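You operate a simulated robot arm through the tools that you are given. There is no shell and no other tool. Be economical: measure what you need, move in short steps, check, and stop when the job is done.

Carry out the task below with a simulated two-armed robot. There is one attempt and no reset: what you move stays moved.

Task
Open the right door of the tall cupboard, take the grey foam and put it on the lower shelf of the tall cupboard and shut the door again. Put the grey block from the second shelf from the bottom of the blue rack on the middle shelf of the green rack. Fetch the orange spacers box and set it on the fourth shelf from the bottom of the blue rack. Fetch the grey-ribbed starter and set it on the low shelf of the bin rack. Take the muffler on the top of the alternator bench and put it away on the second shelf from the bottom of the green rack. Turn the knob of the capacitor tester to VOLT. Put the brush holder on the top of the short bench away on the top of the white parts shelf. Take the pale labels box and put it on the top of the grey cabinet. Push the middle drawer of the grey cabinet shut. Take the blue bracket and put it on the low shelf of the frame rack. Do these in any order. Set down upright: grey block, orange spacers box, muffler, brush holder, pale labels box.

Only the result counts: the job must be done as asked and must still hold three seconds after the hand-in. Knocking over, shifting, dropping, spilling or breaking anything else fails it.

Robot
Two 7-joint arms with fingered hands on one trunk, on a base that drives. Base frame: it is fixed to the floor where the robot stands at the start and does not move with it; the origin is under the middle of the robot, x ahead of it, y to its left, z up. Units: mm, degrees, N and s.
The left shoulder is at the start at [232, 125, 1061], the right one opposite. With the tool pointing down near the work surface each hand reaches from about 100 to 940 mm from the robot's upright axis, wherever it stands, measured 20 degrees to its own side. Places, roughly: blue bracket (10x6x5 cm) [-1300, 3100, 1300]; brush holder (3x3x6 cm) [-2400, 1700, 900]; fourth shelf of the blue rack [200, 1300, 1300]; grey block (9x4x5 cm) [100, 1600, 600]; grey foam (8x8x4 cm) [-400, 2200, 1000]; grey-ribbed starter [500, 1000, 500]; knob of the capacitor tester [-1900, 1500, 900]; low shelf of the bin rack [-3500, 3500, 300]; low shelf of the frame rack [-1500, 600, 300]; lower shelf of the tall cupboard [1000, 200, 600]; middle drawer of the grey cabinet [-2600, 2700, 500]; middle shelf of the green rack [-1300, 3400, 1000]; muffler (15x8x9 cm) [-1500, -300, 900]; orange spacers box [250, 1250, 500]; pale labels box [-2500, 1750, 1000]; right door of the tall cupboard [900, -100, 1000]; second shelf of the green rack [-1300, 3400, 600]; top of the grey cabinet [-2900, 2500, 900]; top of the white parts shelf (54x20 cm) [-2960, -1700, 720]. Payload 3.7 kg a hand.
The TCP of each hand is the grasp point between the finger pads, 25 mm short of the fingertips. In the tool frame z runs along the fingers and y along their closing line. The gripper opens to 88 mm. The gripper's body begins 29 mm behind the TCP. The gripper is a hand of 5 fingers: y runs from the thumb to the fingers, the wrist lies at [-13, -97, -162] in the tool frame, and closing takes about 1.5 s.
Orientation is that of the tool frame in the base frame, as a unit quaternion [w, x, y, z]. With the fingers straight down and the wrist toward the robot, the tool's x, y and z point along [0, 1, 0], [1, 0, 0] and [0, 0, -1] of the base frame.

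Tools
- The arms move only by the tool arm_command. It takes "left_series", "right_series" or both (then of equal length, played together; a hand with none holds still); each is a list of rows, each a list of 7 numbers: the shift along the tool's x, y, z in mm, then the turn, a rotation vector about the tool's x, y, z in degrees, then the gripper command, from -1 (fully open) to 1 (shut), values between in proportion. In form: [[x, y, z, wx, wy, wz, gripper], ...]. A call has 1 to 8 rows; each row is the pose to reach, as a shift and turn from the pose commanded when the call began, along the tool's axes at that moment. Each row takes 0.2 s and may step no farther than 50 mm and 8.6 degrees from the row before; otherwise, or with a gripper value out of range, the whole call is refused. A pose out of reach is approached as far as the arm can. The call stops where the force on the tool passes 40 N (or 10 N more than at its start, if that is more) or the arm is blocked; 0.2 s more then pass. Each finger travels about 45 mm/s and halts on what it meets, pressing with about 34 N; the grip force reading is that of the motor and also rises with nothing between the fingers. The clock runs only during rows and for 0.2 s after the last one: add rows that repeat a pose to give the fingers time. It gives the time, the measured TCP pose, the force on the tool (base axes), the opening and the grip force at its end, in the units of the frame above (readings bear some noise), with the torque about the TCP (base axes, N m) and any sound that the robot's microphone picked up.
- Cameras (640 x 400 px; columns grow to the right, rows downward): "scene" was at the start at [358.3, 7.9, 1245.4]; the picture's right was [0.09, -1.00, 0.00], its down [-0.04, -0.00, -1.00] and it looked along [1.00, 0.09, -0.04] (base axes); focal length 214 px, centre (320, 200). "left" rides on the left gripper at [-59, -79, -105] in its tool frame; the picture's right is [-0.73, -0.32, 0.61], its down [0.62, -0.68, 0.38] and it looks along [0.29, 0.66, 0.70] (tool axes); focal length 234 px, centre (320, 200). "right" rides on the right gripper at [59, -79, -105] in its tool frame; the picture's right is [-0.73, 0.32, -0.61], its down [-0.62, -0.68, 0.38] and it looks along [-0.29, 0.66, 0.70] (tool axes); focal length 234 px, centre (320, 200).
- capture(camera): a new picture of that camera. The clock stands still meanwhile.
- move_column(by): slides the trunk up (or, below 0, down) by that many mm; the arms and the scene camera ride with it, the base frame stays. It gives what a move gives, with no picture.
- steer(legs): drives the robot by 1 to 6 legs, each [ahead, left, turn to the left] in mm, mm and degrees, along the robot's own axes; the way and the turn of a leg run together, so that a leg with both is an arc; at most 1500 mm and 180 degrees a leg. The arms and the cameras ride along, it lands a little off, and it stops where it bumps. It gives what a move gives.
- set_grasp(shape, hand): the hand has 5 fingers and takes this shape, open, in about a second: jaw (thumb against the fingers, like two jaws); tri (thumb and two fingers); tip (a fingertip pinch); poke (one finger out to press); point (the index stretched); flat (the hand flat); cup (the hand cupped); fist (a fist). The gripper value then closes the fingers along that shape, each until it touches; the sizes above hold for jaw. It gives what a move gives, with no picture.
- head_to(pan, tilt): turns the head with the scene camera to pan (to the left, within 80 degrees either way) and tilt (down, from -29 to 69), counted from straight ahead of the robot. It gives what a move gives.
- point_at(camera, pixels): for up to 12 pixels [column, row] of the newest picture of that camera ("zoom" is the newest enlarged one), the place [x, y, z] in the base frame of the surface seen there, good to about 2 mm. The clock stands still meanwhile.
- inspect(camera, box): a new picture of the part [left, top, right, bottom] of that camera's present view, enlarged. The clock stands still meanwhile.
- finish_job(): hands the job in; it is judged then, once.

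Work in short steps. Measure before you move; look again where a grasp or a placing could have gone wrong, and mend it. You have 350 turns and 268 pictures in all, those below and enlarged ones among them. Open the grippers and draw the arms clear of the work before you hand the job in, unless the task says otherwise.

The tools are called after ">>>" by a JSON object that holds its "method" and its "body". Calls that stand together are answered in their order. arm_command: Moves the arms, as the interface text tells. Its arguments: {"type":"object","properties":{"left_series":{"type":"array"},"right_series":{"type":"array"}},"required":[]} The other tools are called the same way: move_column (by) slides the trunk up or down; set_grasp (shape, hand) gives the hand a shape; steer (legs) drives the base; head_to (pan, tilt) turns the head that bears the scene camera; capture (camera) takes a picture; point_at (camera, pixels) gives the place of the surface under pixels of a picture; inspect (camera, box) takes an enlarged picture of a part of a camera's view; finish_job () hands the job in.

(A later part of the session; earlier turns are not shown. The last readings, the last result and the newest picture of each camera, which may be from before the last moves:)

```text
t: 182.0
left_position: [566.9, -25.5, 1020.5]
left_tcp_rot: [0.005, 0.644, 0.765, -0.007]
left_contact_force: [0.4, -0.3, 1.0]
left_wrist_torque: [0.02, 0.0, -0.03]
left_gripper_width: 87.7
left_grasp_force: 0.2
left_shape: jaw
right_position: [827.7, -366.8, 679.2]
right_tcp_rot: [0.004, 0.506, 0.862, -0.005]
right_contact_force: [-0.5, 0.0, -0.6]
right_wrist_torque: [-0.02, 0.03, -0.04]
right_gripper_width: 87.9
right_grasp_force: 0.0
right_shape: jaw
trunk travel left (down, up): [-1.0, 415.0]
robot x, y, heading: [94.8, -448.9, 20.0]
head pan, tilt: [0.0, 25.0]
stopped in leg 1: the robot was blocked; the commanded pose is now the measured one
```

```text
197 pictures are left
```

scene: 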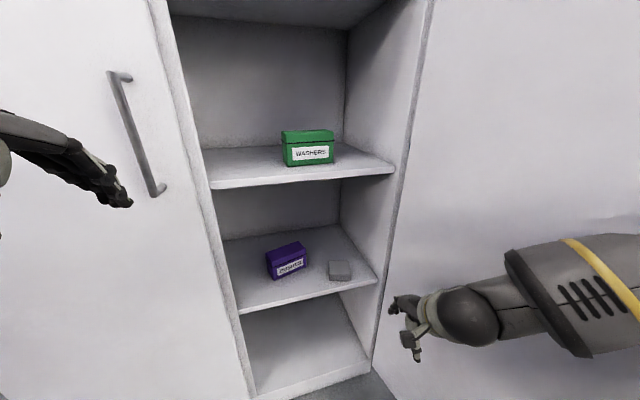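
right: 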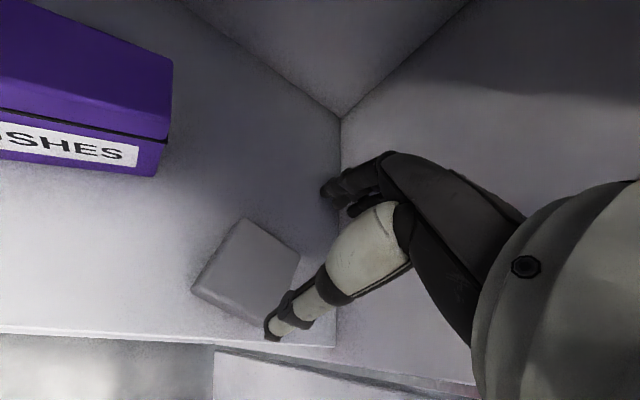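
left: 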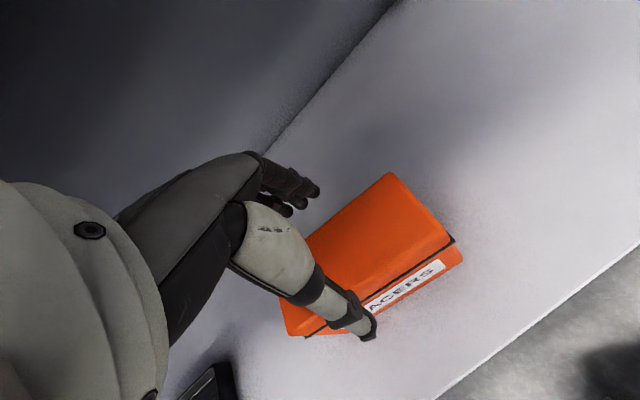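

I turn left 16° here, then remeasure the purple box before approaching.

>>> {"method": "steer", "body": {"legs": [[20, 0, 0], [0, 0, 16]]}}

>>> {"method": "inspect", "body": {"camera": "scene", "box": [280, 200, 480, 325]}}

```text
t: 182.9
left_position: [572.3, -17.4, 1022.1]
left_tcp_rot: [0.008, 0.645, 0.764, -0.005]
left_contact_force: [0.7, -0.1, -0.3]
left_wrist_torque: [0.0, -0.01, 0.03]
left_gripper_width: 87.9
left_grasp_force: 0.1
left_shape: jaw
right_position: [835.5, -366.9, 683.4]
right_tcp_rot: [0.007, 0.512, 0.859, -0.004]
right_contact_force: [0.8, 0.1, 0.5]
right_wrist_torque: [-0.02, 0.01, -0.01]
right_gripper_width: 87.9
right_grasp_force: 0.0
right_shape: jaw
trunk travel left (down, up): [-1.0, 415.0]
robot x, y, heading: [99.4, -441.6, 20.0]
head pan, tilt: [0.0, 25.0]
stopped in leg 1: the robot was blocked; the commanded pose is now the measured one
```

```text
3.20 times, centred on (380, 262) of scene
```

zoom: 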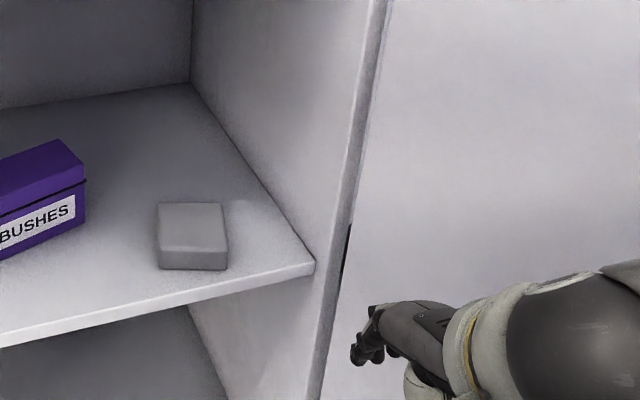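

The right arm is against the open door. I shift left before turning.

>>> {"method": "steer", "body": {"legs": [[0, 60, 0], [0, 0, 16]]}}

>>> {"method": "capture", "body": {"camera": "scene"}}

```text
t: 185.0
left_position: [428.0, 151.7, 1019.3]
left_tcp_rot: [0.005, 0.533, 0.846, -0.006]
left_contact_force: [-1.0, 0.2, -0.3]
left_wrist_torque: [-0.01, 0.0, -0.01]
left_gripper_width: 87.8
left_grasp_force: 0.1
left_shape: jaw
right_position: [769.9, -111.5, 674.7]
right_tcp_rot: [0.003, 0.388, 0.922, -0.006]
right_contact_force: [0.5, 0.0, 0.1]
right_wrist_torque: [0.02, 0.03, 0.01]
right_gripper_width: 88.2
right_grasp_force: 0.0
right_shape: jaw
trunk travel left (down, up): [-1.0, 415.0]
robot x, y, heading: [78.1, -388.4, 35.6]
head pan, tilt: [0.0, 25.0]
```

```text
195 pictures are left
```

scene: 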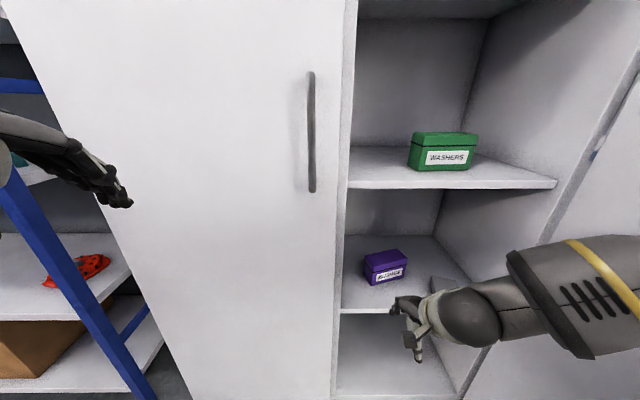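

Hand yaw is 44°, facing the box. I drive 110 mm forward / 37 right, then extend to the box centre at a height clearing its top.

>>> {"method": "steer", "body": {"legs": [[110, -37, 0]]}}

>>> {"method": "arm_command", "body": {"right_series": [[-4, 30, 0, 0, 0, 0, -1], [-8, 60, 0, 0, 0, 0, -1], [-12, 90, 0, 0, 0, 0, -1], [-16, 115, 0, 0, 0, 0, -1], [-16, 115, 0, 0, 0, 0, -1]]}}

>>> {"method": "capture", "body": {"camera": "right"}}

```text
t: 186.2
left_position: [539.6, 187.2, 1020.8]
left_tcp_rot: [0.005, 0.533, 0.846, -0.006]
left_contact_force: [0.2, -0.1, -0.1]
left_wrist_torque: [0.0, 0.02, 0.01]
left_gripper_width: 87.7
left_grasp_force: 0.0
left_shape: jaw
right_position: [882.5, -75.9, 675.0]
right_tcp_rot: [0.003, 0.387, 0.922, -0.007]
right_contact_force: [0.3, 0.7, 0.2]
right_wrist_torque: [-0.02, -0.01, 0.03]
right_gripper_width: 87.8
right_grasp_force: 0.1
right_shape: jaw
trunk travel left (down, up): [-1.0, 415.0]
robot x, y, heading: [192.2, -352.9, 36.1]
head pan, tilt: [0.0, 25.0]
```

```text
t: 187.4
left_position: [540.4, 185.6, 1019.6]
left_tcp_rot: [0.005, 0.533, 0.846, -0.006]
left_contact_force: [-0.6, 0.3, 1.0]
left_wrist_torque: [0.01, 0.0, 0.0]
left_gripper_width: 88.0
left_grasp_force: 0.0
left_shape: jaw
right_position: [977.3, -8.4, 675.3]
right_tcp_rot: [0.002, 0.388, 0.922, -0.006]
right_contact_force: [0.5, 0.4, 0.5]
right_wrist_torque: [0.01, -0.04, -0.02]
right_gripper_width: 87.8
right_grasp_force: 0.1
right_shape: jaw
trunk travel left (down, up): [-1.0, 415.0]
robot x, y, heading: [192.8, -349.8, 36.0]
head pan, tilt: [0.0, 25.0]
```

```text
194 pictures are left
```

right: 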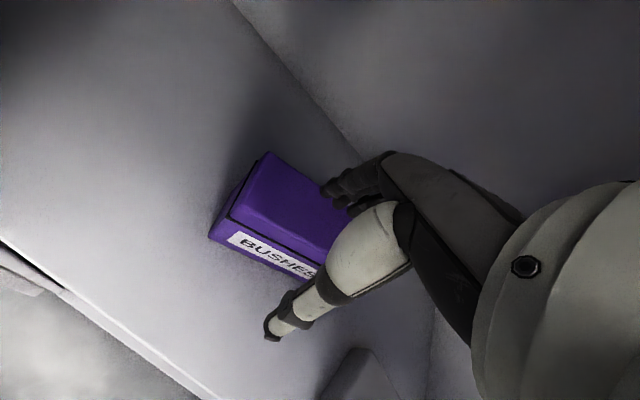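

I verify the box's top corners from the hand camera.

>>> {"method": "point_at", "body": {"camera": "right", "pixels": [[268, 156], [236, 213], [250, 220], [210, 232], [318, 260], [320, 190], [285, 200], [215, 238]]}}

```text
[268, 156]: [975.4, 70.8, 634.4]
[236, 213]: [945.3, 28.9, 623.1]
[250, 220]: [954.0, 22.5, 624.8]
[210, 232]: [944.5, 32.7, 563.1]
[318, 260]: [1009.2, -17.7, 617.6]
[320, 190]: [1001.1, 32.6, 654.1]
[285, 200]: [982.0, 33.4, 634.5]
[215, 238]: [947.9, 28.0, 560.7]
```

Box centre (1009,14), depth direction 54°. I move over it, yaw 9.5°, and lower onto it.

>>> {"method": "arm_command", "body": {"right_series": [[-3, 19, 0, 0, 0, -5, -1], [-6, 38, 0, 0, 0, -9.5, -1], [-6, 38, 15, 0, 0, -9.5, -1], [-6, 38, 30, 0, 0, -9.5, -1], [-6, 38, 45, 0, 0, -9.5, -1], [-6, 38, 58, 0, 0, -9.5, -1], [-6, 38, 58, 0, 0, -9.5, -1]]}}

>>> {"method": "capture", "body": {"camera": "right"}}

```text
t: 189.0
left_position: [539.6, 186.8, 1019.4]
left_tcp_rot: [0.005, 0.533, 0.846, -0.007]
left_contact_force: [0.0, 0.6, 0.2]
left_wrist_torque: [0.04, 0.01, 0.02]
left_gripper_width: 88.0
left_grasp_force: 0.1
left_shape: jaw
right_position: [1007.1, 15.5, 617.5]
right_tcp_rot: [0.002, 0.31, 0.951, -0.006]
right_contact_force: [1.3, 1.6, 4.0]
right_wrist_torque: [0.03, -0.02, 0.0]
right_gripper_width: 88.1
right_grasp_force: 0.0
right_shape: jaw
trunk travel left (down, up): [-1.0, 415.0]
robot x, y, heading: [193.0, -351.9, 35.9]
head pan, tilt: [0.0, 25.0]
```

```text
193 pictures are left
```

right: 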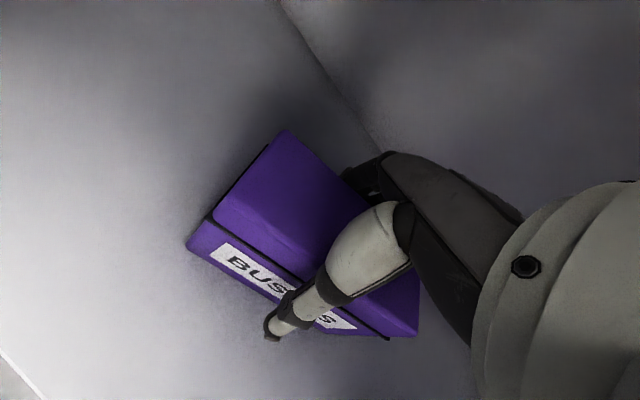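

The box is between the fingers. I close and lift 15 mm.

>>> {"method": "arm_command", "body": {"right_series": [[0, 0, 0, 0, 0, 0, 1], [0, 0, 0, 0, 0, 0, 1], [0, 0, 0, 0, 0, 0, 1], [0, 0, 0, 0, 0, 0, 1], [0, 0, 0, 0, 0, 0, 1], [0, 0, 0, 0, 0, 0, 1], [0, 0, -15, 0, 0, 0, 1], [0, 0, -15, 0, 0, 0, 1]]}}

>>> {"method": "capture", "body": {"camera": "right"}}

```text
t: 190.8
left_position: [539.7, 185.3, 1018.8]
left_tcp_rot: [0.005, 0.533, 0.846, -0.006]
left_contact_force: [-0.3, -0.2, 1.2]
left_wrist_torque: [0.0, -0.02, -0.03]
left_gripper_width: 87.9
left_grasp_force: 0.1
left_shape: jaw
right_position: [1006.8, 14.5, 629.5]
right_tcp_rot: [0.002, 0.31, 0.951, -0.007]
right_contact_force: [-0.1, 0.1, -4.1]
right_wrist_torque: [0.0, 0.06, 0.0]
right_gripper_width: 59.6
right_grasp_force: 34.2
right_shape: jaw
trunk travel left (down, up): [-1.0, 415.0]
robot x, y, heading: [192.9, -350.4, 35.6]
head pan, tilt: [0.0, 25.0]
```

```text
192 pictures are left
```

right: 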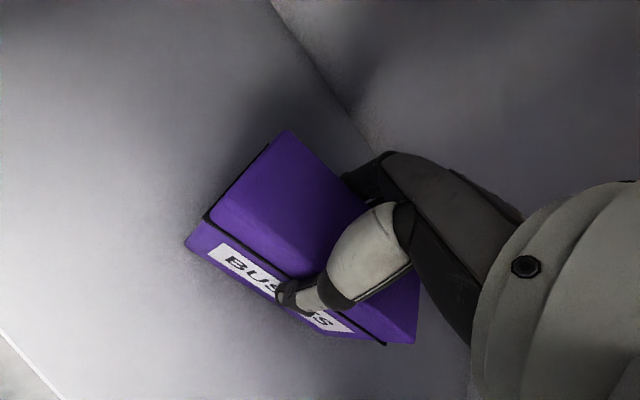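

Held, 4 N. I measure the held box's corners to know its exact place in the hand.

>>> {"method": "point_at", "body": {"camera": "right", "pixels": [[287, 134], [213, 214], [190, 240], [412, 338], [383, 341], [207, 222]]}}

```text
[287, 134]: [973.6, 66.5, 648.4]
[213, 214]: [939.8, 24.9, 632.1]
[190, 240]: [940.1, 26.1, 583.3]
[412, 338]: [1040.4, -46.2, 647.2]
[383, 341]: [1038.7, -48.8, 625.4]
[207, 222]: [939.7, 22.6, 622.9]
```

The box's centre is (1004,9), turned -36°. I turn it back 22° and shift it to the original centre (990,-23), then lower.

>>> {"method": "arm_command", "body": {"right_series": [[-3, -12, 0, 0, 0, 7.4, 1], [-6, -23, 0, 0, 0, 14.8, 1], [-9.5, -34, 0, 0, 0, 22.2, 1], [-9.5, -34, 0, 0, 0, 22.2, 1], [-9.5, -34, 6, 0, 0, 22.2, 1], [-9.5, -34, 10, 0, 0, 22.2, 1], [-9.5, -34, 12, 0, 0, 22.2, 1]]}}

>>> {"method": "capture", "body": {"camera": "right"}}

```text
t: 192.4
left_position: [539.0, 186.4, 1020.0]
left_tcp_rot: [0.004, 0.533, 0.846, -0.007]
left_contact_force: [-0.5, -0.1, 0.2]
left_wrist_torque: [0.02, 0.01, 0.03]
left_gripper_width: 87.6
left_grasp_force: 0.1
left_shape: jaw
right_position: [996.0, -18.0, 619.2]
right_tcp_rot: [0.004, 0.487, 0.873, -0.006]
right_contact_force: [-0.8, -0.7, -2.9]
right_wrist_torque: [0.04, 0.0, 0.03]
right_gripper_width: 59.8
right_grasp_force: 34.5
right_shape: jaw
trunk travel left (down, up): [-1.0, 415.0]
robot x, y, heading: [191.7, -351.4, 35.9]
head pan, tilt: [0.0, 25.0]
```

```text
191 pictures are left
```

right: 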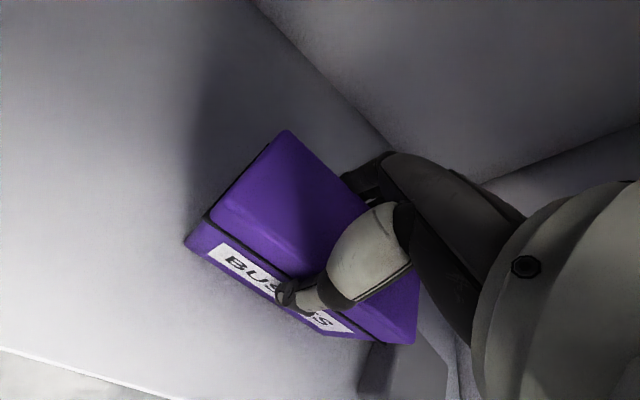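

I check the box's corners against the originals (937,16) and (1000,-87).

>>> {"method": "point_at", "body": {"camera": "right", "pixels": [[213, 214], [190, 240], [383, 341], [412, 338], [287, 134], [410, 380]]}}

```text
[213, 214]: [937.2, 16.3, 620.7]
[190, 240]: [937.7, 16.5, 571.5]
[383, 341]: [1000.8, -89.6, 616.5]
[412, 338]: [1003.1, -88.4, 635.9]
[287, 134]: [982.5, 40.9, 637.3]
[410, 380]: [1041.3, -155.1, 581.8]
```

Spot on within 3 mm. I lower the last 2 mm, release, and lift clear.

>>> {"method": "arm_command", "body": {"right_series": [[0, 0, 2, 0, 0, 0, 1], [0, 0, 3, 0, 0, 0, 0.3], [0, 0, 3, 0, 0, 0, -0.3], [0, 0, 3, 0, 0, 0, -1], [0, 0, 2, 0, 0, 0, -1], [0, 0, 0, 0, 0, 0, -1], [0, 0, -30, 0, 0, 0, -1], [0, 0, -58, 0, 0, 0, -1]]}}

>>> {"method": "capture", "body": {"camera": "right"}}

```text
t: 194.2
left_position: [538.5, 186.4, 1020.8]
left_tcp_rot: [0.005, 0.534, 0.846, -0.008]
left_contact_force: [-0.4, 0.5, 0.7]
left_wrist_torque: [-0.01, 0.0, 0.0]
left_gripper_width: 87.9
left_grasp_force: 0.0
left_shape: jaw
right_position: [994.8, -17.3, 677.2]
right_tcp_rot: [0.004, 0.487, 0.873, -0.007]
right_contact_force: [0.8, -0.3, -0.5]
right_wrist_torque: [0.01, -0.01, 0.0]
right_gripper_width: 87.9
right_grasp_force: 0.2
right_shape: jaw
trunk travel left (down, up): [-1.0, 415.0]
robot x, y, heading: [191.9, -350.0, 36.0]
head pan, tilt: [0.0, 25.0]
```

```text
190 pictures are left
```

right: 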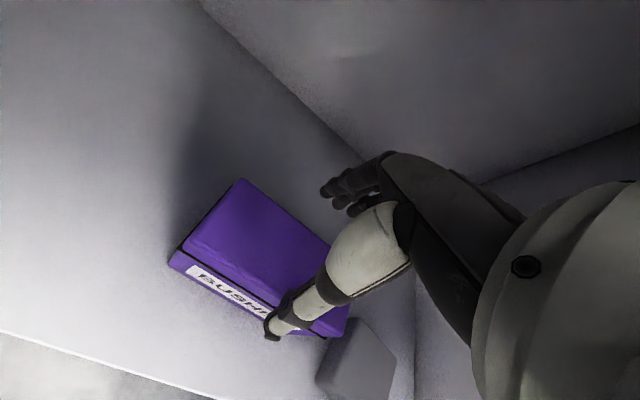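

The purple box is back in place. Now I withdraw: base back 150 mm, then retract the arm to a compact pose for closing the door from its outer side.

>>> {"method": "steer", "body": {"legs": [[-145, 0, 0]]}}

>>> {"method": "arm_command", "body": {"right_series": [[-8, -45, 0, 0, 0, 0, 1], [-16, -90, 0, 0, 0, 0, 1], [-24, -135, 0, 0, 0, 0, 1], [-30, -180, 5, 0, 0, 0, 1], [-38, -220, 25, 0, 0, 0, 1], [-45, -255, 50, 0, 0, 0, 1], [-50, -285, 75, 0, 0, 0, 1], [-50, -285, 75, 0, 0, 0, 1]]}}

>>> {"method": "capture", "body": {"camera": "scene"}}

```text
t: 195.6
left_position: [424.4, 102.3, 1020.4]
left_tcp_rot: [0.005, 0.534, 0.846, -0.008]
left_contact_force: [1.4, -0.1, -0.9]
left_wrist_torque: [0.02, -0.02, 0.01]
left_gripper_width: 87.8
left_grasp_force: 0.0
left_shape: jaw
right_position: [880.0, -102.4, 678.2]
right_tcp_rot: [0.004, 0.488, 0.873, -0.006]
right_contact_force: [-0.2, 0.1, -0.1]
right_wrist_torque: [-0.04, 0.02, 0.0]
right_gripper_width: 87.8
right_grasp_force: 0.1
right_shape: jaw
trunk travel left (down, up): [-1.0, 415.0]
robot x, y, heading: [78.4, -438.1, 35.6]
head pan, tilt: [0.0, 25.0]
```

```text
t: 197.4
left_position: [424.1, 101.7, 1019.4]
left_tcp_rot: [0.005, 0.533, 0.846, -0.007]
left_contact_force: [-0.4, 0.6, -0.4]
left_wrist_torque: [0.0, 0.01, 0.01]
left_gripper_width: 87.8
left_grasp_force: 0.0
left_shape: jaw
right_position: [698.7, -263.8, 642.8]
right_tcp_rot: [0.004, 0.488, 0.873, -0.006]
right_contact_force: [-0.4, 0.7, 0.4]
right_wrist_torque: [-0.02, 0.01, 0.02]
right_gripper_width: 0.0
right_grasp_force: 33.4
right_shape: jaw
right hand out of reach, approached as far as the arm can: row 6, 7, 8
trunk travel left (down, up): [-1.0, 415.0]
robot x, y, heading: [80.1, -434.2, 36.1]
head pan, tilt: [0.0, 25.0]
```

```text
189 pictures are left
```

scene: 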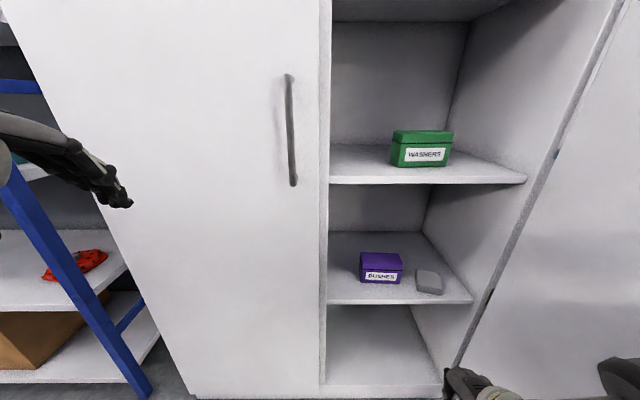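

Foam and bushes box look right. I measure the door's present angle before going round its edge.

>>> {"method": "point_at", "body": {"camera": "scene", "pixels": [[500, 300], [560, 200], [600, 300], [630, 250], [560, 360], [635, 330]]}}

>>> {"method": "head_to", "body": {"pan": -45, "tilt": 25}}

>>> {"method": "capture", "body": {"camera": "scene"}}

```text
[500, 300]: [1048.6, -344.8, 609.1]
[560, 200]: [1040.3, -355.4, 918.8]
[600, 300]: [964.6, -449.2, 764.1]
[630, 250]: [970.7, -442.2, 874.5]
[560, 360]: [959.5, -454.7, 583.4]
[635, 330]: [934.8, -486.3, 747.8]
```

```text
t: 198.5
left_position: [425.2, 101.8, 1019.6]
left_tcp_rot: [0.005, 0.535, 0.845, -0.006]
left_contact_force: [0.3, -0.7, 0.6]
left_wrist_torque: [0.03, -0.03, -0.02]
left_gripper_width: 87.7
left_grasp_force: 0.1
left_shape: jaw
right_position: [698.3, -262.6, 642.3]
right_tcp_rot: [0.004, 0.488, 0.873, -0.006]
right_contact_force: [0.8, -0.5, 1.1]
right_wrist_torque: [-0.01, 0.01, 0.0]
right_gripper_width: 0.2
right_grasp_force: 34.5
right_shape: jaw
trunk travel left (down, up): [-1.0, 415.0]
robot x, y, heading: [74.1, -436.1, 35.8]
head pan, tilt: [-45.0, 25.0]
```

```text
188 pictures are left
```

scene: 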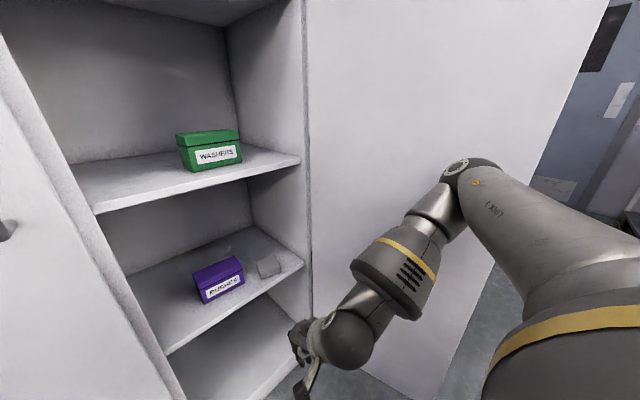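

The door stands at 105.6°. I turn the robot 50° right in place so that the right hand swings below the door's free edge to its outer side.

>>> {"method": "steer", "body": {"legs": [[0, 0, -50]]}}

>>> {"method": "capture", "body": {"camera": "scene"}}

```text
t: 201.2
left_position: [735.8, -316.1, 1020.1]
left_tcp_rot: [0.002, 0.832, 0.555, -0.008]
left_contact_force: [-0.1, 0.0, -0.2]
left_wrist_torque: [-0.02, -0.01, 0.03]
left_gripper_width: 87.8
left_grasp_force: 0.1
left_shape: jaw
right_position: [646.1, -764.9, 642.3]
right_tcp_rot: [0.001, 0.802, 0.598, -0.007]
right_contact_force: [0.4, -0.5, 0.3]
right_wrist_torque: [-0.01, -0.01, 0.02]
right_gripper_width: 0.0
right_grasp_force: 34.5
right_shape: jaw
trunk travel left (down, up): [-1.0, 415.0]
robot x, y, heading: [105.1, -415.9, -12.4]
head pan, tilt: [-45.0, 25.0]
stopped in leg 1: the robot was blocked; the commanded pose is now the measured one
```

```text
187 pictures are left
```

scene: 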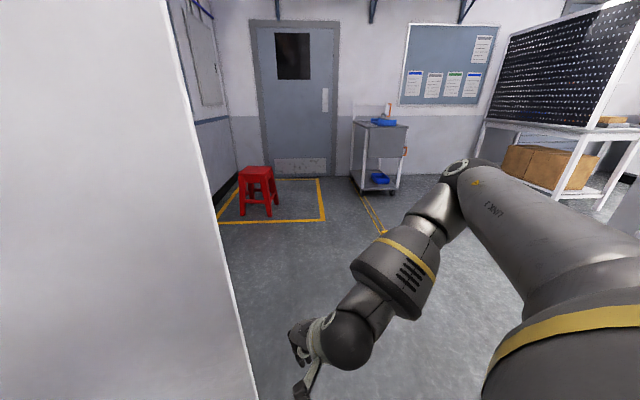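

The hand is beyond the edge now. I move it right, then forward along the outer side.

>>> {"method": "steer", "body": {"legs": [[46, -41, 0], [95, 105, 0]]}}

>>> {"method": "capture", "body": {"camera": "scene"}}

```text
t: 203.4
left_position: [880.9, -291.2, 1019.8]
left_tcp_rot: [0.001, 0.832, 0.555, -0.008]
left_contact_force: [0.5, -0.2, -0.7]
left_wrist_torque: [0.0, 0.03, 0.0]
left_gripper_width: 87.9
left_grasp_force: 0.1
left_shape: jaw
right_position: [787.6, -742.4, 640.5]
right_tcp_rot: [0.001, 0.806, 0.592, -0.01]
right_contact_force: [-1.9, -0.7, 1.1]
right_wrist_torque: [0.2, -0.1, 0.04]
right_gripper_width: 0.1
right_grasp_force: 34.3
right_shape: jaw
trunk travel left (down, up): [-1.0, 415.0]
robot x, y, heading: [249.5, -390.4, -12.5]
head pan, tilt: [-45.0, 25.0]
stopped in leg 2: the force on the tool passed its limit at 71 N (the readings are from after the stop); the commanded pose is now the measured one
```

```text
186 pictures are left
```

scene: 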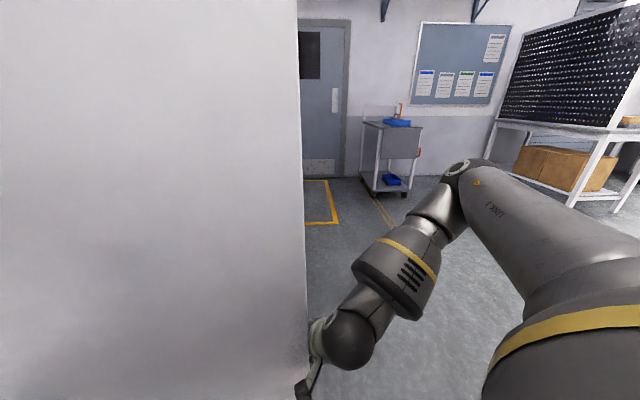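

The hand touches the door's outer face. I now sweep it toward closing by turning the base left while drawing back slightly.

>>> {"method": "steer", "body": {"legs": [[-37, -10, 13], [-53, -19, 10], [-65, -10, 13]]}}

>>> {"method": "capture", "body": {"camera": "scene"}}

```text
t: 204.1
left_position: [878.0, -287.8, 1020.5]
left_tcp_rot: [0.0, 0.83, 0.558, -0.008]
left_contact_force: [0.6, 0.1, -0.5]
left_wrist_torque: [0.03, 0.01, -0.01]
left_gripper_width: 88.2
left_grasp_force: 0.0
left_shape: jaw
right_position: [786.4, -743.0, 640.3]
right_tcp_rot: [0.002, 0.808, 0.589, -0.014]
right_contact_force: [-2.0, -3.3, 2.1]
right_wrist_torque: [0.4, -0.23, 0.2]
right_gripper_width: 0.0
right_grasp_force: 34.3
right_shape: jaw
trunk travel left (down, up): [-1.0, 415.0]
robot x, y, heading: [247.9, -388.0, -12.2]
head pan, tilt: [-45.0, 25.0]
stopped in leg 1: the force on the tool passed its limit at 66 N (the readings are from after the stop); the commanded pose is now the measured one
```

```text
185 pictures are left
```

scene: 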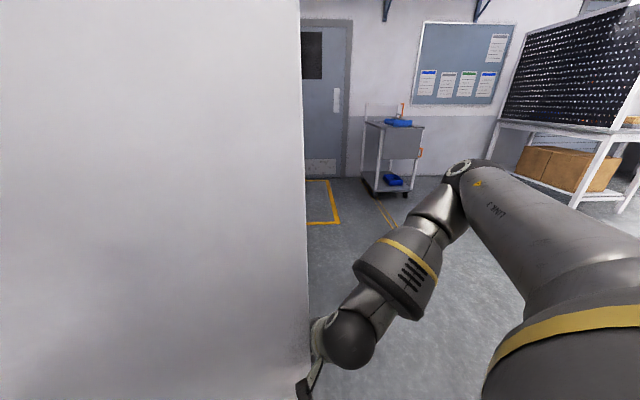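

The hand seems to be meeting the door's end edge rather than its outer face. I look through the right hand's camera.

>>> {"method": "capture", "body": {"camera": "right"}}

>>> {"method": "point_at", "body": {"camera": "scene", "pixels": [[100, 200], [200, 200], [290, 200], [295, 300], [200, 350]]}}

```text
184 pictures are left
```

right: 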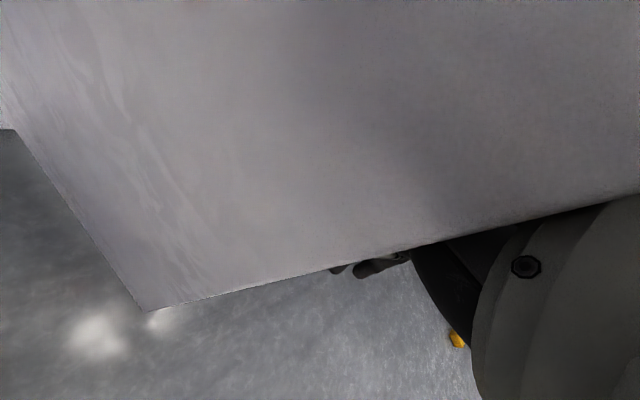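

```text
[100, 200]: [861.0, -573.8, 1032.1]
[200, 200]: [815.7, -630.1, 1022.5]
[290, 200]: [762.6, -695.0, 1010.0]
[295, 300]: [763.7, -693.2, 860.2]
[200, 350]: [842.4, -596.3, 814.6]
```

The edge is between the hand's body and its camera side. I back out, go further right by 95 mm, then forward again.

>>> {"method": "steer", "body": {"legs": [[-67, -74, 0], [70, -64, 0], [94, 104, 0]]}}

>>> {"method": "capture", "body": {"camera": "right"}}

```text
t: 207.4
left_position: [949.3, -363.3, 1017.3]
left_tcp_rot: [-0.01, 0.831, 0.555, -0.014]
left_contact_force: [0.4, 0.0, -0.1]
left_wrist_torque: [0.0, -0.03, 0.01]
left_gripper_width: 87.9
left_grasp_force: 0.0
left_shape: jaw
right_position: [856.1, -817.1, 642.2]
right_tcp_rot: [0.002, 0.81, 0.586, -0.01]
right_contact_force: [-0.1, 0.2, -0.1]
right_wrist_torque: [-0.02, 0.0, -0.03]
right_gripper_width: 0.1
right_grasp_force: 34.4
right_shape: jaw
trunk travel left (down, up): [-1.0, 415.0]
robot x, y, heading: [322.6, -460.2, -12.6]
head pan, tilt: [-45.0, 25.0]
stopped in leg 3: the robot was blocked; the commanded pose is now the measured one
```

```text
183 pictures are left
```

right: 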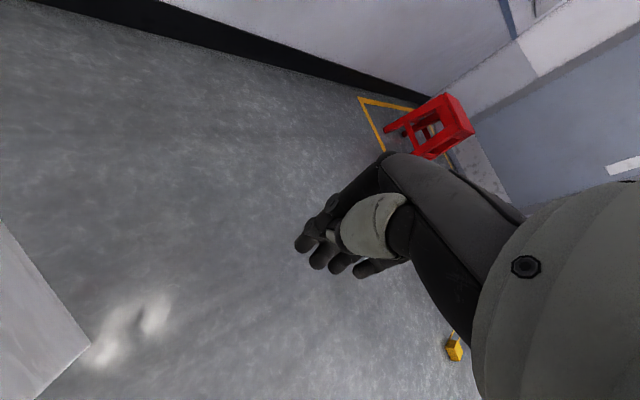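

The hand is fully outside the door now. I sweep it with turning arcs toward closing.

>>> {"method": "steer", "body": {"legs": [[-28, 1, 10], [-77, 9, 10], [-76, -8, 10], [-41, 21, 10]]}}

>>> {"method": "capture", "body": {"camera": "scene"}}

```text
t: 209.0
left_position: [863.7, -223.0, 1008.8]
left_tcp_rot: [-0.008, 0.776, 0.631, -0.024]
left_contact_force: [0.5, 0.7, -0.5]
left_wrist_torque: [0.0, -0.01, 0.0]
left_gripper_width: 87.9
left_grasp_force: 0.1
left_shape: jaw
right_position: [871.5, -673.1, 639.1]
right_tcp_rot: [0.002, 0.736, 0.677, -0.013]
right_contact_force: [-0.7, 0.2, -0.2]
right_wrist_torque: [0.0, -0.01, -0.03]
right_gripper_width: 0.0
right_grasp_force: 34.0
right_shape: jaw
trunk travel left (down, up): [-1.0, 415.0]
robot x, y, heading: [267.4, -451.7, 0.6]
head pan, tilt: [-45.0, 25.0]
stopped in leg 2: the robot was blocked; the commanded pose is now the measured one
```

```text
182 pictures are left
```

scene: 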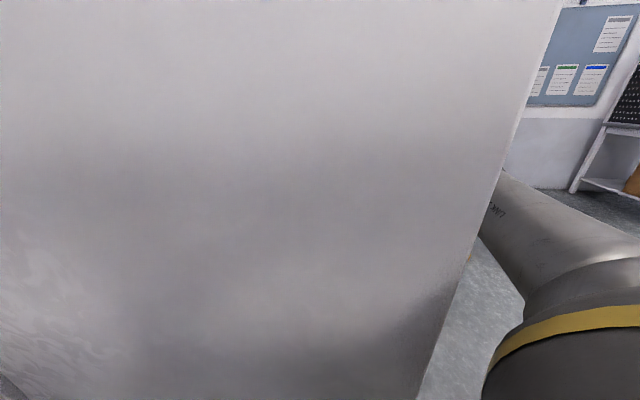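

Blocked; I need to see the contacts. I take the right and left hand views.

>>> {"method": "capture", "body": {"camera": "right"}}

>>> {"method": "capture", "body": {"camera": "left"}}

>>> {"method": "point_at", "body": {"camera": "scene", "pixels": [[100, 200], [300, 200], [490, 180], [440, 350], [520, 220], [560, 260]]}}

```text
181 pictures are left
```

right: 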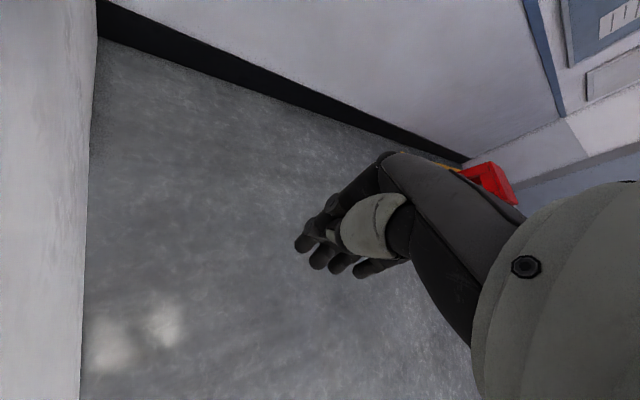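

```text
180 pictures are left
```

left: 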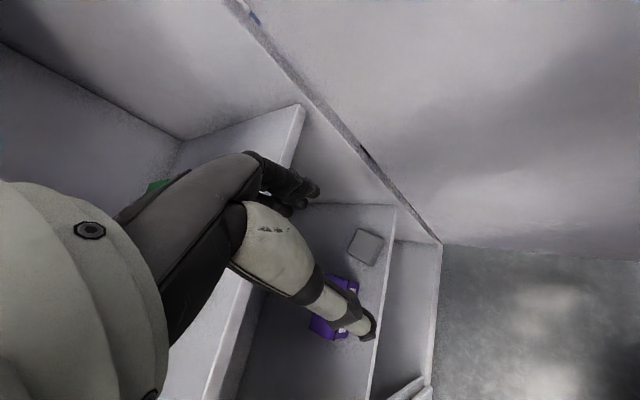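

```text
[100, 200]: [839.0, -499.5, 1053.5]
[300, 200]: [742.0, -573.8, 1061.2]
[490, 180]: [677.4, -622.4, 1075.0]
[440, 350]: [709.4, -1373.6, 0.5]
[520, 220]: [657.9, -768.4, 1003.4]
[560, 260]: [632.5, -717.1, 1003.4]
```

The door has come back to about 91°, so the sweep works; it is the upper arm touching the edge. I continue by moving the base left.

>>> {"method": "steer", "body": {"legs": [[-60, 70, 0]]}}

>>> {"method": "capture", "body": {"camera": "scene"}}

```text
t: 209.7
left_position: [859.6, -223.2, 1009.3]
left_tcp_rot: [-0.008, 0.779, 0.626, -0.026]
left_contact_force: [0.7, 0.1, 0.2]
left_wrist_torque: [-0.01, -0.01, 0.01]
left_gripper_width: 87.9
left_grasp_force: 0.1
left_shape: jaw
right_position: [867.0, -671.7, 639.7]
right_tcp_rot: [0.003, 0.738, 0.675, -0.011]
right_contact_force: [-0.4, -0.2, -0.3]
right_wrist_torque: [0.01, 0.03, -0.02]
right_gripper_width: 0.0
right_grasp_force: 33.8
right_shape: jaw
trunk travel left (down, up): [-1.0, 415.0]
robot x, y, heading: [264.6, -444.5, 0.5]
head pan, tilt: [-45.0, 25.0]
stopped in leg 1: the robot was blocked; the commanded pose is now the measured one
```

```text
179 pictures are left
```

scene: 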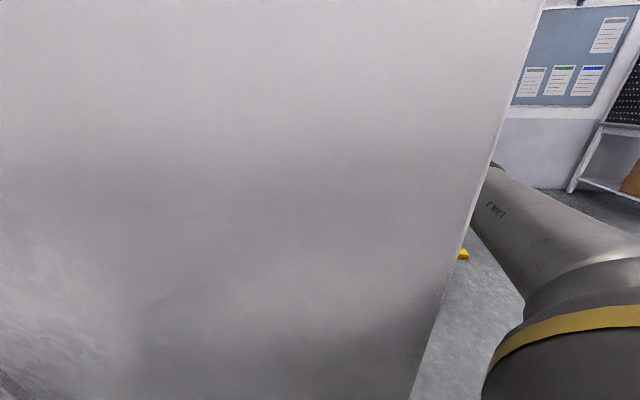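

I back straight away from the door edge so that only the hand is behind the door.

>>> {"method": "steer", "body": {"legs": [[-74, -52, 0]]}}

>>> {"method": "capture", "body": {"camera": "scene"}}

```text
t: 210.9
left_position: [785.3, -275.3, 1011.0]
left_tcp_rot: [-0.007, 0.779, 0.627, -0.024]
left_contact_force: [0.0, -0.8, -1.0]
left_wrist_torque: [-0.02, 0.01, -0.03]
left_gripper_width: 87.6
left_grasp_force: 0.1
left_shape: jaw
right_position: [792.9, -723.4, 641.3]
right_tcp_rot: [0.004, 0.737, 0.676, -0.012]
right_contact_force: [0.3, -0.4, 0.5]
right_wrist_torque: [0.02, -0.02, 0.0]
right_gripper_width: 0.2
right_grasp_force: 33.7
right_shape: jaw
trunk travel left (down, up): [-1.0, 415.0]
robot x, y, heading: [190.3, -496.4, 0.7]
head pan, tilt: [-45.0, 25.0]
```

```text
178 pictures are left
```

scene: 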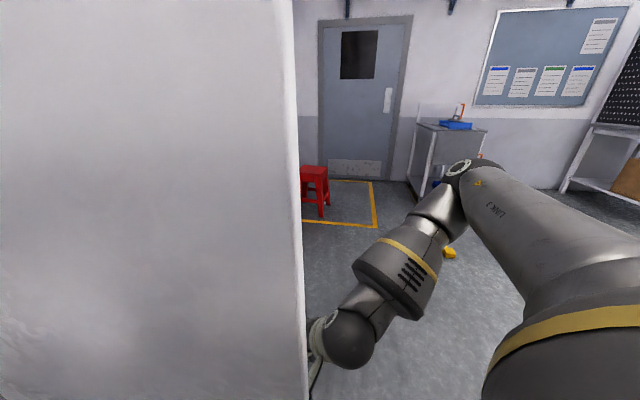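

The hand alone is now on the outer side. I drive left so the hand pushes the door along its arc.

>>> {"method": "steer", "body": {"legs": [[-31, 121, 0], [-59, 88, 0]]}}

>>> {"method": "capture", "body": {"camera": "scene"}}

```text
t: 213.6
left_position: [692.9, -65.1, 1010.4]
left_tcp_rot: [-0.007, 0.779, 0.626, -0.025]
left_contact_force: [0.3, -0.3, -0.8]
left_wrist_torque: [-0.04, -0.01, 0.02]
left_gripper_width: 88.0
left_grasp_force: 0.0
left_shape: jaw
right_position: [700.5, -513.5, 640.8]
right_tcp_rot: [0.004, 0.737, 0.675, -0.012]
right_contact_force: [0.6, -1.1, 0.5]
right_wrist_torque: [-0.02, 0.02, 0.0]
right_gripper_width: 0.0
right_grasp_force: 34.1
right_shape: jaw
trunk travel left (down, up): [-1.0, 415.0]
robot x, y, heading: [96.7, -286.7, 0.4]
head pan, tilt: [-45.0, 25.0]
```

```text
177 pictures are left
```

scene: 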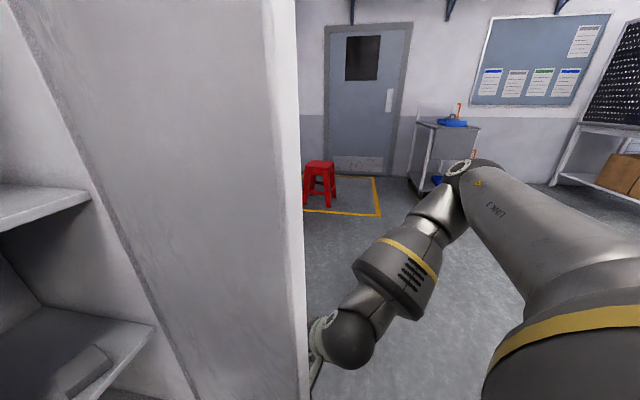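

The door is at about 75° and follows. I continue to 60° and then 45° with a left turn.

>>> {"method": "steer", "body": {"legs": [[-33, 99, 0], [-56, -53, 15]]}}

>>> {"method": "capture", "body": {"camera": "scene"}}

```text
t: 216.1
left_position: [533.8, 120.1, 1009.4]
left_tcp_rot: [-0.004, 0.692, 0.722, -0.025]
left_contact_force: [-0.2, 0.5, 0.2]
left_wrist_torque: [0.0, -0.01, 0.01]
left_gripper_width: 87.8
left_grasp_force: 0.1
left_shape: jaw
right_position: [656.1, -311.3, 640.2]
right_tcp_rot: [0.006, 0.644, 0.765, -0.011]
right_contact_force: [-0.1, 0.4, -0.3]
right_wrist_torque: [-0.01, -0.03, -0.03]
right_gripper_width: 0.0
right_grasp_force: 33.7
right_shape: jaw
trunk travel left (down, up): [-1.0, 415.0]
robot x, y, heading: [13.6, -248.5, 15.1]
head pan, tilt: [-45.0, 25.0]
```

```text
176 pictures are left
```

scene: 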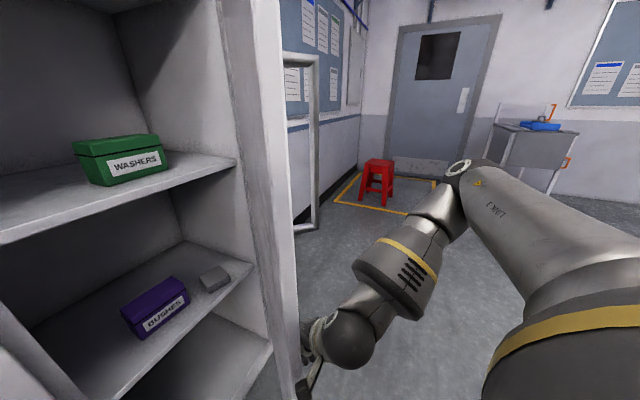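

Continuing: 30° and then 15°.

>>> {"method": "steer", "body": {"legs": [[22, 12, 7.5], [52, -15, 7.5]]}}

>>> {"method": "head_to", "body": {"pan": -20, "tilt": 25}}

>>> {"method": "capture", "body": {"camera": "scene"}}

```text
t: 217.6
left_position: [491.3, 271.1, 1009.4]
left_tcp_rot: [0.0, 0.592, 0.806, -0.026]
left_contact_force: [1.0, 0.4, 0.2]
left_wrist_torque: [-0.02, -0.02, 0.03]
left_gripper_width: 87.8
left_grasp_force: 0.1
left_shape: jaw
right_position: [720.3, -114.8, 640.8]
right_tcp_rot: [0.006, 0.54, 0.842, -0.011]
right_contact_force: [0.0, -0.4, 0.6]
right_wrist_torque: [0.03, -0.01, 0.05]
right_gripper_width: 0.0
right_grasp_force: 34.0
right_shape: jaw
trunk travel left (down, up): [-1.0, 415.0]
robot x, y, heading: [83.2, -220.2, 30.5]
head pan, tilt: [-45.0, 25.0]
```

```text
t: 218.5
left_position: [489.9, 270.5, 1010.6]
left_tcp_rot: [0.0, 0.592, 0.806, -0.026]
left_contact_force: [-0.2, -0.7, -0.6]
left_wrist_torque: [-0.01, -0.04, 0.01]
left_gripper_width: 87.8
left_grasp_force: 0.1
left_shape: jaw
right_position: [720.3, -114.9, 639.7]
right_tcp_rot: [0.007, 0.539, 0.842, -0.01]
right_contact_force: [0.6, -0.6, 0.5]
right_wrist_torque: [-0.02, 0.0, -0.01]
right_gripper_width: 0.0
right_grasp_force: 33.7
right_shape: jaw
trunk travel left (down, up): [-1.0, 415.0]
robot x, y, heading: [83.1, -219.8, 30.0]
head pan, tilt: [-20.0, 25.0]
```

```text
175 pictures are left
```

scene: 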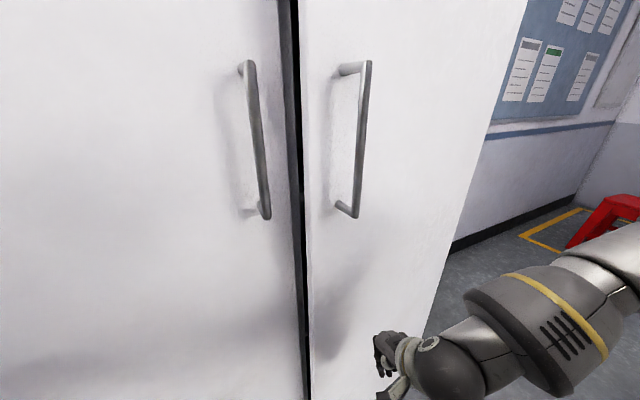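

The door is almost shut. I push it the rest with the arm, gently, until force builds.

>>> {"method": "arm_command", "body": {"right_series": [[0, 20, 0, 0, 0, 0, 1], [0, 40, 0, 0, 0, 0, 1], [0, 60, 0, 0, 0, 0, 1], [0, 75, 0, 0, 0, 0, 1], [0, 90, 0, 0, 0, 0, 1], [0, 105, 0, 0, 0, 0, 1], [0, 120, 0, 0, 0, 0, 1], [0, 135, 0, 0, 0, 0, 1]]}}

>>> {"method": "capture", "body": {"camera": "scene"}}

```text
t: 220.3
left_position: [491.4, 268.2, 1008.3]
left_tcp_rot: [-0.001, 0.593, 0.805, -0.025]
left_contact_force: [0.0, 0.0, 0.4]
left_wrist_torque: [0.0, 0.01, 0.02]
left_gripper_width: 87.8
left_grasp_force: 0.0
left_shape: jaw
right_position: [825.9, -66.6, 636.7]
right_tcp_rot: [-0.001, 0.536, 0.844, -0.019]
right_contact_force: [-13.9, -7.6, 2.4]
right_wrist_torque: [0.35, -0.74, 0.08]
right_gripper_width: 0.1
right_grasp_force: 33.9
right_shape: jaw
trunk travel left (down, up): [-1.0, 415.0]
robot x, y, heading: [84.6, -221.2, 30.2]
head pan, tilt: [-20.0, 25.0]
stopped in row 8 (right hand): the force on the tool passed its limit at 54 N (the readings are from after the stop); the commanded pose is now the measured one
```

```text
174 pictures are left
```

scene: 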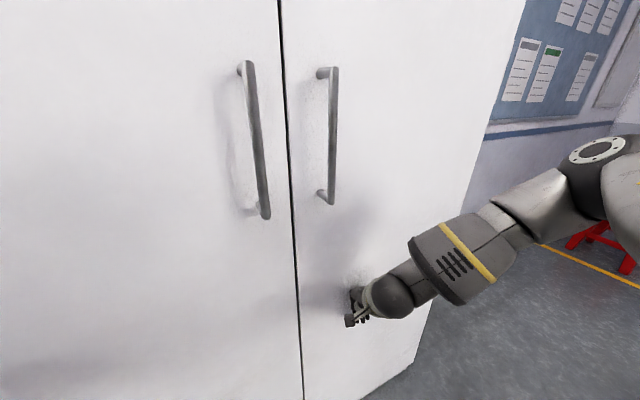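

Door shut. I withdraw the hand, square up, and drive left to the starter.

>>> {"method": "arm_command", "body": {"right_series": [[0, -30, 0, 0, 0, 0, -1], [0, -60, 0, 0, 0, 0, -1], [0, -90, -5, 0, 0, 0, -1], [0, -120, -10, 0, 0, 0, -1]]}}

>>> {"method": "steer", "body": {"legs": [[0, 0, 5.5], [0, 900, 0]]}}

>>> {"method": "head_to", "body": {"pan": 0, "tilt": 30}}

>>> {"method": "capture", "body": {"camera": "scene"}}

```text
t: 221.3
left_position: [491.6, 269.0, 1009.5]
left_tcp_rot: [0.0, 0.592, 0.805, -0.026]
left_contact_force: [-0.5, -0.1, 0.5]
left_wrist_torque: [-0.02, 0.03, -0.02]
left_gripper_width: 87.9
left_grasp_force: 0.1
left_shape: jaw
right_position: [720.0, -117.3, 650.2]
right_tcp_rot: [0.0, 0.537, 0.843, -0.016]
right_contact_force: [0.3, 0.3, -0.5]
right_wrist_torque: [0.0, 0.04, 0.03]
right_gripper_width: 87.6
right_grasp_force: 0.2
right_shape: jaw
trunk travel left (down, up): [-1.0, 415.0]
robot x, y, heading: [82.0, -220.9, 30.2]
head pan, tilt: [-20.0, 25.0]
```

```text
t: 230.0
left_position: [-65.4, 1026.5, 1009.4]
left_tcp_rot: [0.0, 0.558, 0.83, -0.026]
left_contact_force: [0.3, 0.1, 0.1]
left_wrist_torque: [0.0, 0.01, -0.01]
left_gripper_width: 88.1
left_grasp_force: 0.0
left_shape: jaw
right_position: [195.6, 660.2, 648.6]
right_tcp_rot: [0.001, 0.501, 0.865, -0.017]
right_contact_force: [-0.1, 0.5, -0.4]
right_wrist_torque: [-0.02, -0.01, 0.02]
right_gripper_width: 87.7
right_grasp_force: 0.0
right_shape: jaw
trunk travel left (down, up): [-1.0, 415.0]
robot x, y, heading: [-431.6, 501.3, 35.1]
head pan, tilt: [-20.0, 25.0]
```

```text
t: 230.8
left_position: [-64.8, 1026.3, 1009.3]
left_tcp_rot: [0.001, 0.559, 0.829, -0.025]
left_contact_force: [0.6, 0.8, -0.3]
left_wrist_torque: [-0.01, 0.01, 0.01]
left_gripper_width: 88.1
left_grasp_force: 0.1
left_shape: jaw
right_position: [196.3, 660.8, 648.8]
right_tcp_rot: [0.001, 0.502, 0.865, -0.017]
right_contact_force: [-1.0, -0.1, 0.9]
right_wrist_torque: [-0.02, -0.04, 0.0]
right_gripper_width: 87.5
right_grasp_force: 0.1
right_shape: jaw
trunk travel left (down, up): [-1.0, 415.0]
robot x, y, heading: [-429.0, 503.7, 35.0]
head pan, tilt: [0.0, 30.0]
```

```text
173 pictures are left
```

scene: 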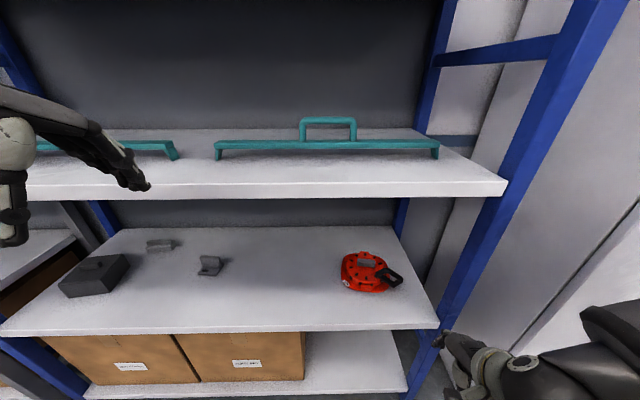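

Rib yaw matches the hand's (30°). I shift left 84 and forward 150 mm, with the hand entering above the starter's height.

>>> {"method": "steer", "body": {"legs": [[0, 84, 0.6], [150, 0, 0]]}}

>>> {"method": "capture", "body": {"camera": "right"}}

```text
t: 233.2
left_position: [3.2, 1185.8, 1010.4]
left_tcp_rot: [0.001, 0.553, 0.833, -0.026]
left_contact_force: [0.9, 0.5, 0.1]
left_wrist_torque: [0.01, 0.01, 0.03]
left_gripper_width: 88.0
left_grasp_force: 0.0
left_shape: jaw
right_position: [269.3, 822.9, 648.8]
right_tcp_rot: [0.001, 0.496, 0.868, -0.018]
right_contact_force: [-0.2, 0.3, 0.1]
right_wrist_torque: [0.02, -0.02, -0.01]
right_gripper_width: 87.7
right_grasp_force: 0.0
right_shape: jaw
trunk travel left (down, up): [-1.0, 415.0]
robot x, y, heading: [-359.6, 660.9, 35.8]
head pan, tilt: [0.0, 30.0]
```

```text
172 pictures are left
```

right: 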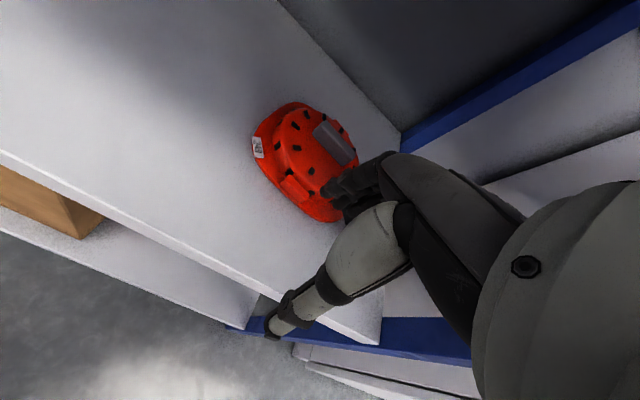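

I remeasure the rib from the hand camera, and extend most of the way.

>>> {"method": "point_at", "body": {"camera": "right", "pixels": [[322, 128], [335, 143], [350, 160], [328, 125], [318, 133], [340, 155]]}}

>>> {"method": "arm_command", "body": {"right_series": [[2, 40, 0, 0, 0, 0, -1], [4, 80, 0, 0, 0, 0, -1], [6, 115, 0, 0, 0, 0, -1], [7, 149, 0, 0, 0, 0, -1], [7, 149, 0, 0, 0, 0, -1]]}}

>>> {"method": "capture", "body": {"camera": "right"}}

```text
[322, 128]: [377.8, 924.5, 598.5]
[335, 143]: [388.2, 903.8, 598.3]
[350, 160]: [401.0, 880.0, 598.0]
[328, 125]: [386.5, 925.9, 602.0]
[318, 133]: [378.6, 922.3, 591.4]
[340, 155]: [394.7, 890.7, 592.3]
```

```text
t: 234.2
left_position: [-18.7, 1154.4, 1020.8]
left_tcp_rot: [0.004, 0.562, 0.827, -0.018]
left_contact_force: [-0.4, 0.2, 1.0]
left_wrist_torque: [0.01, 0.02, 0.0]
left_gripper_width: 88.1
left_grasp_force: 0.1
left_shape: jaw
right_position: [283.9, 840.6, 630.2]
right_tcp_rot: [-0.051, 0.471, 0.878, -0.071]
right_contact_force: [-0.1, -0.2, -0.2]
right_wrist_torque: [-0.03, 0.02, 0.03]
right_gripper_width: 87.9
right_grasp_force: 0.1
right_shape: jaw
trunk travel left (down, up): [-1.0, 415.0]
robot x, y, heading: [-376.8, 642.0, 34.4]
head pan, tilt: [0.0, 30.0]
stopped in row 5 (right hand): the arm was blocked; the commanded pose is now the measured one
```

```text
171 pictures are left
```

right: 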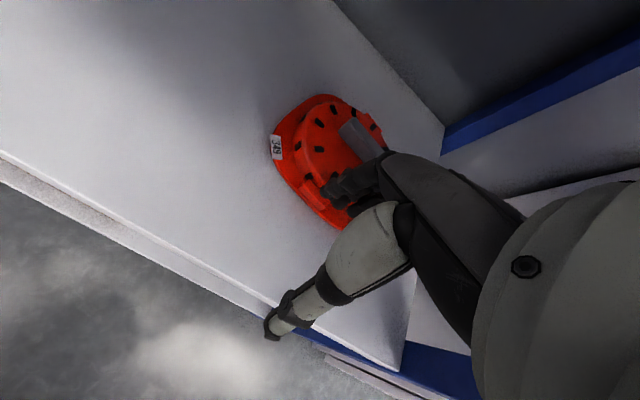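

The right elbow met the rack's post. I back off, move further left, and turn slightly right so the arm can reach nearly straight.

>>> {"method": "steer", "body": {"legs": [[-250, 165, 0], [0, 0, -10.7]]}}

>>> {"method": "arm_command", "body": {"right_series": [[4, 10, 0, -5, 0, -3.6, -1], [8, 20, 0, -9.9, 0, -7.3, -1], [12, 60, 5, -9.9, 0, -7.3, -1], [16, 100, 10, -9.9, 0, -7.3, -1], [20, 140, 15, -9.9, 0, -7.3, -1], [24, 180, 20, -9.9, 0, -7.3, -1], [28, 215, 25, -9.9, 0, -7.3, -1], [28, 215, 25, -9.9, 0, -7.3, -1]]}}

>>> {"method": "capture", "body": {"camera": "scene"}}

```text
t: 237.0
left_position: [-217.4, 1081.3, 1009.6]
left_tcp_rot: [-0.002, 0.635, 0.772, -0.025]
left_contact_force: [0.0, -0.4, -0.2]
left_wrist_torque: [0.0, 0.0, 0.01]
left_gripper_width: 87.8
left_grasp_force: 0.1
left_shape: jaw
right_position: [20.8, 717.4, 617.2]
right_tcp_rot: [-0.06, 0.55, 0.83, -0.071]
right_contact_force: [-0.6, 0.6, 0.6]
right_wrist_torque: [0.0, -0.01, -0.02]
right_gripper_width: 87.7
right_grasp_force: 0.1
right_shape: jaw
trunk travel left (down, up): [-1.0, 415.0]
robot x, y, heading: [-676.3, 638.7, 24.1]
head pan, tilt: [0.0, 30.0]
```

```text
t: 238.8
left_position: [-220.7, 1078.1, 1011.9]
left_tcp_rot: [-0.002, 0.635, 0.772, -0.024]
left_contact_force: [0.4, 0.1, -0.2]
left_wrist_torque: [0.0, -0.01, 0.01]
left_gripper_width: 87.9
left_grasp_force: 0.0
left_shape: jaw
right_position: [191.7, 818.8, 553.9]
right_tcp_rot: [-0.018, 0.5, 0.866, 0.001]
right_contact_force: [-24.6, -13.5, 15.7]
right_wrist_torque: [0.1, -0.68, -0.26]
right_gripper_width: 78.4
right_grasp_force: 0.0
right_shape: jaw
trunk travel left (down, up): [-1.0, 415.0]
robot x, y, heading: [-675.6, 636.3, 23.9]
head pan, tilt: [0.0, 30.0]
stopped in row 8 (right hand): the force on the tool passed its limit at 43 N (the readings are from after the stop); the commanded pose is now the measured one
```

```text
170 pictures are left
```

scene: 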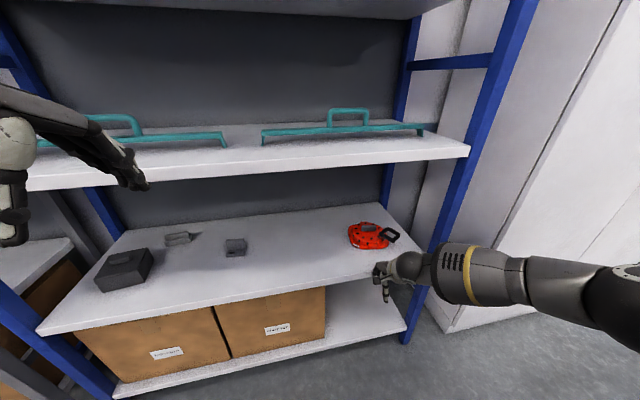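

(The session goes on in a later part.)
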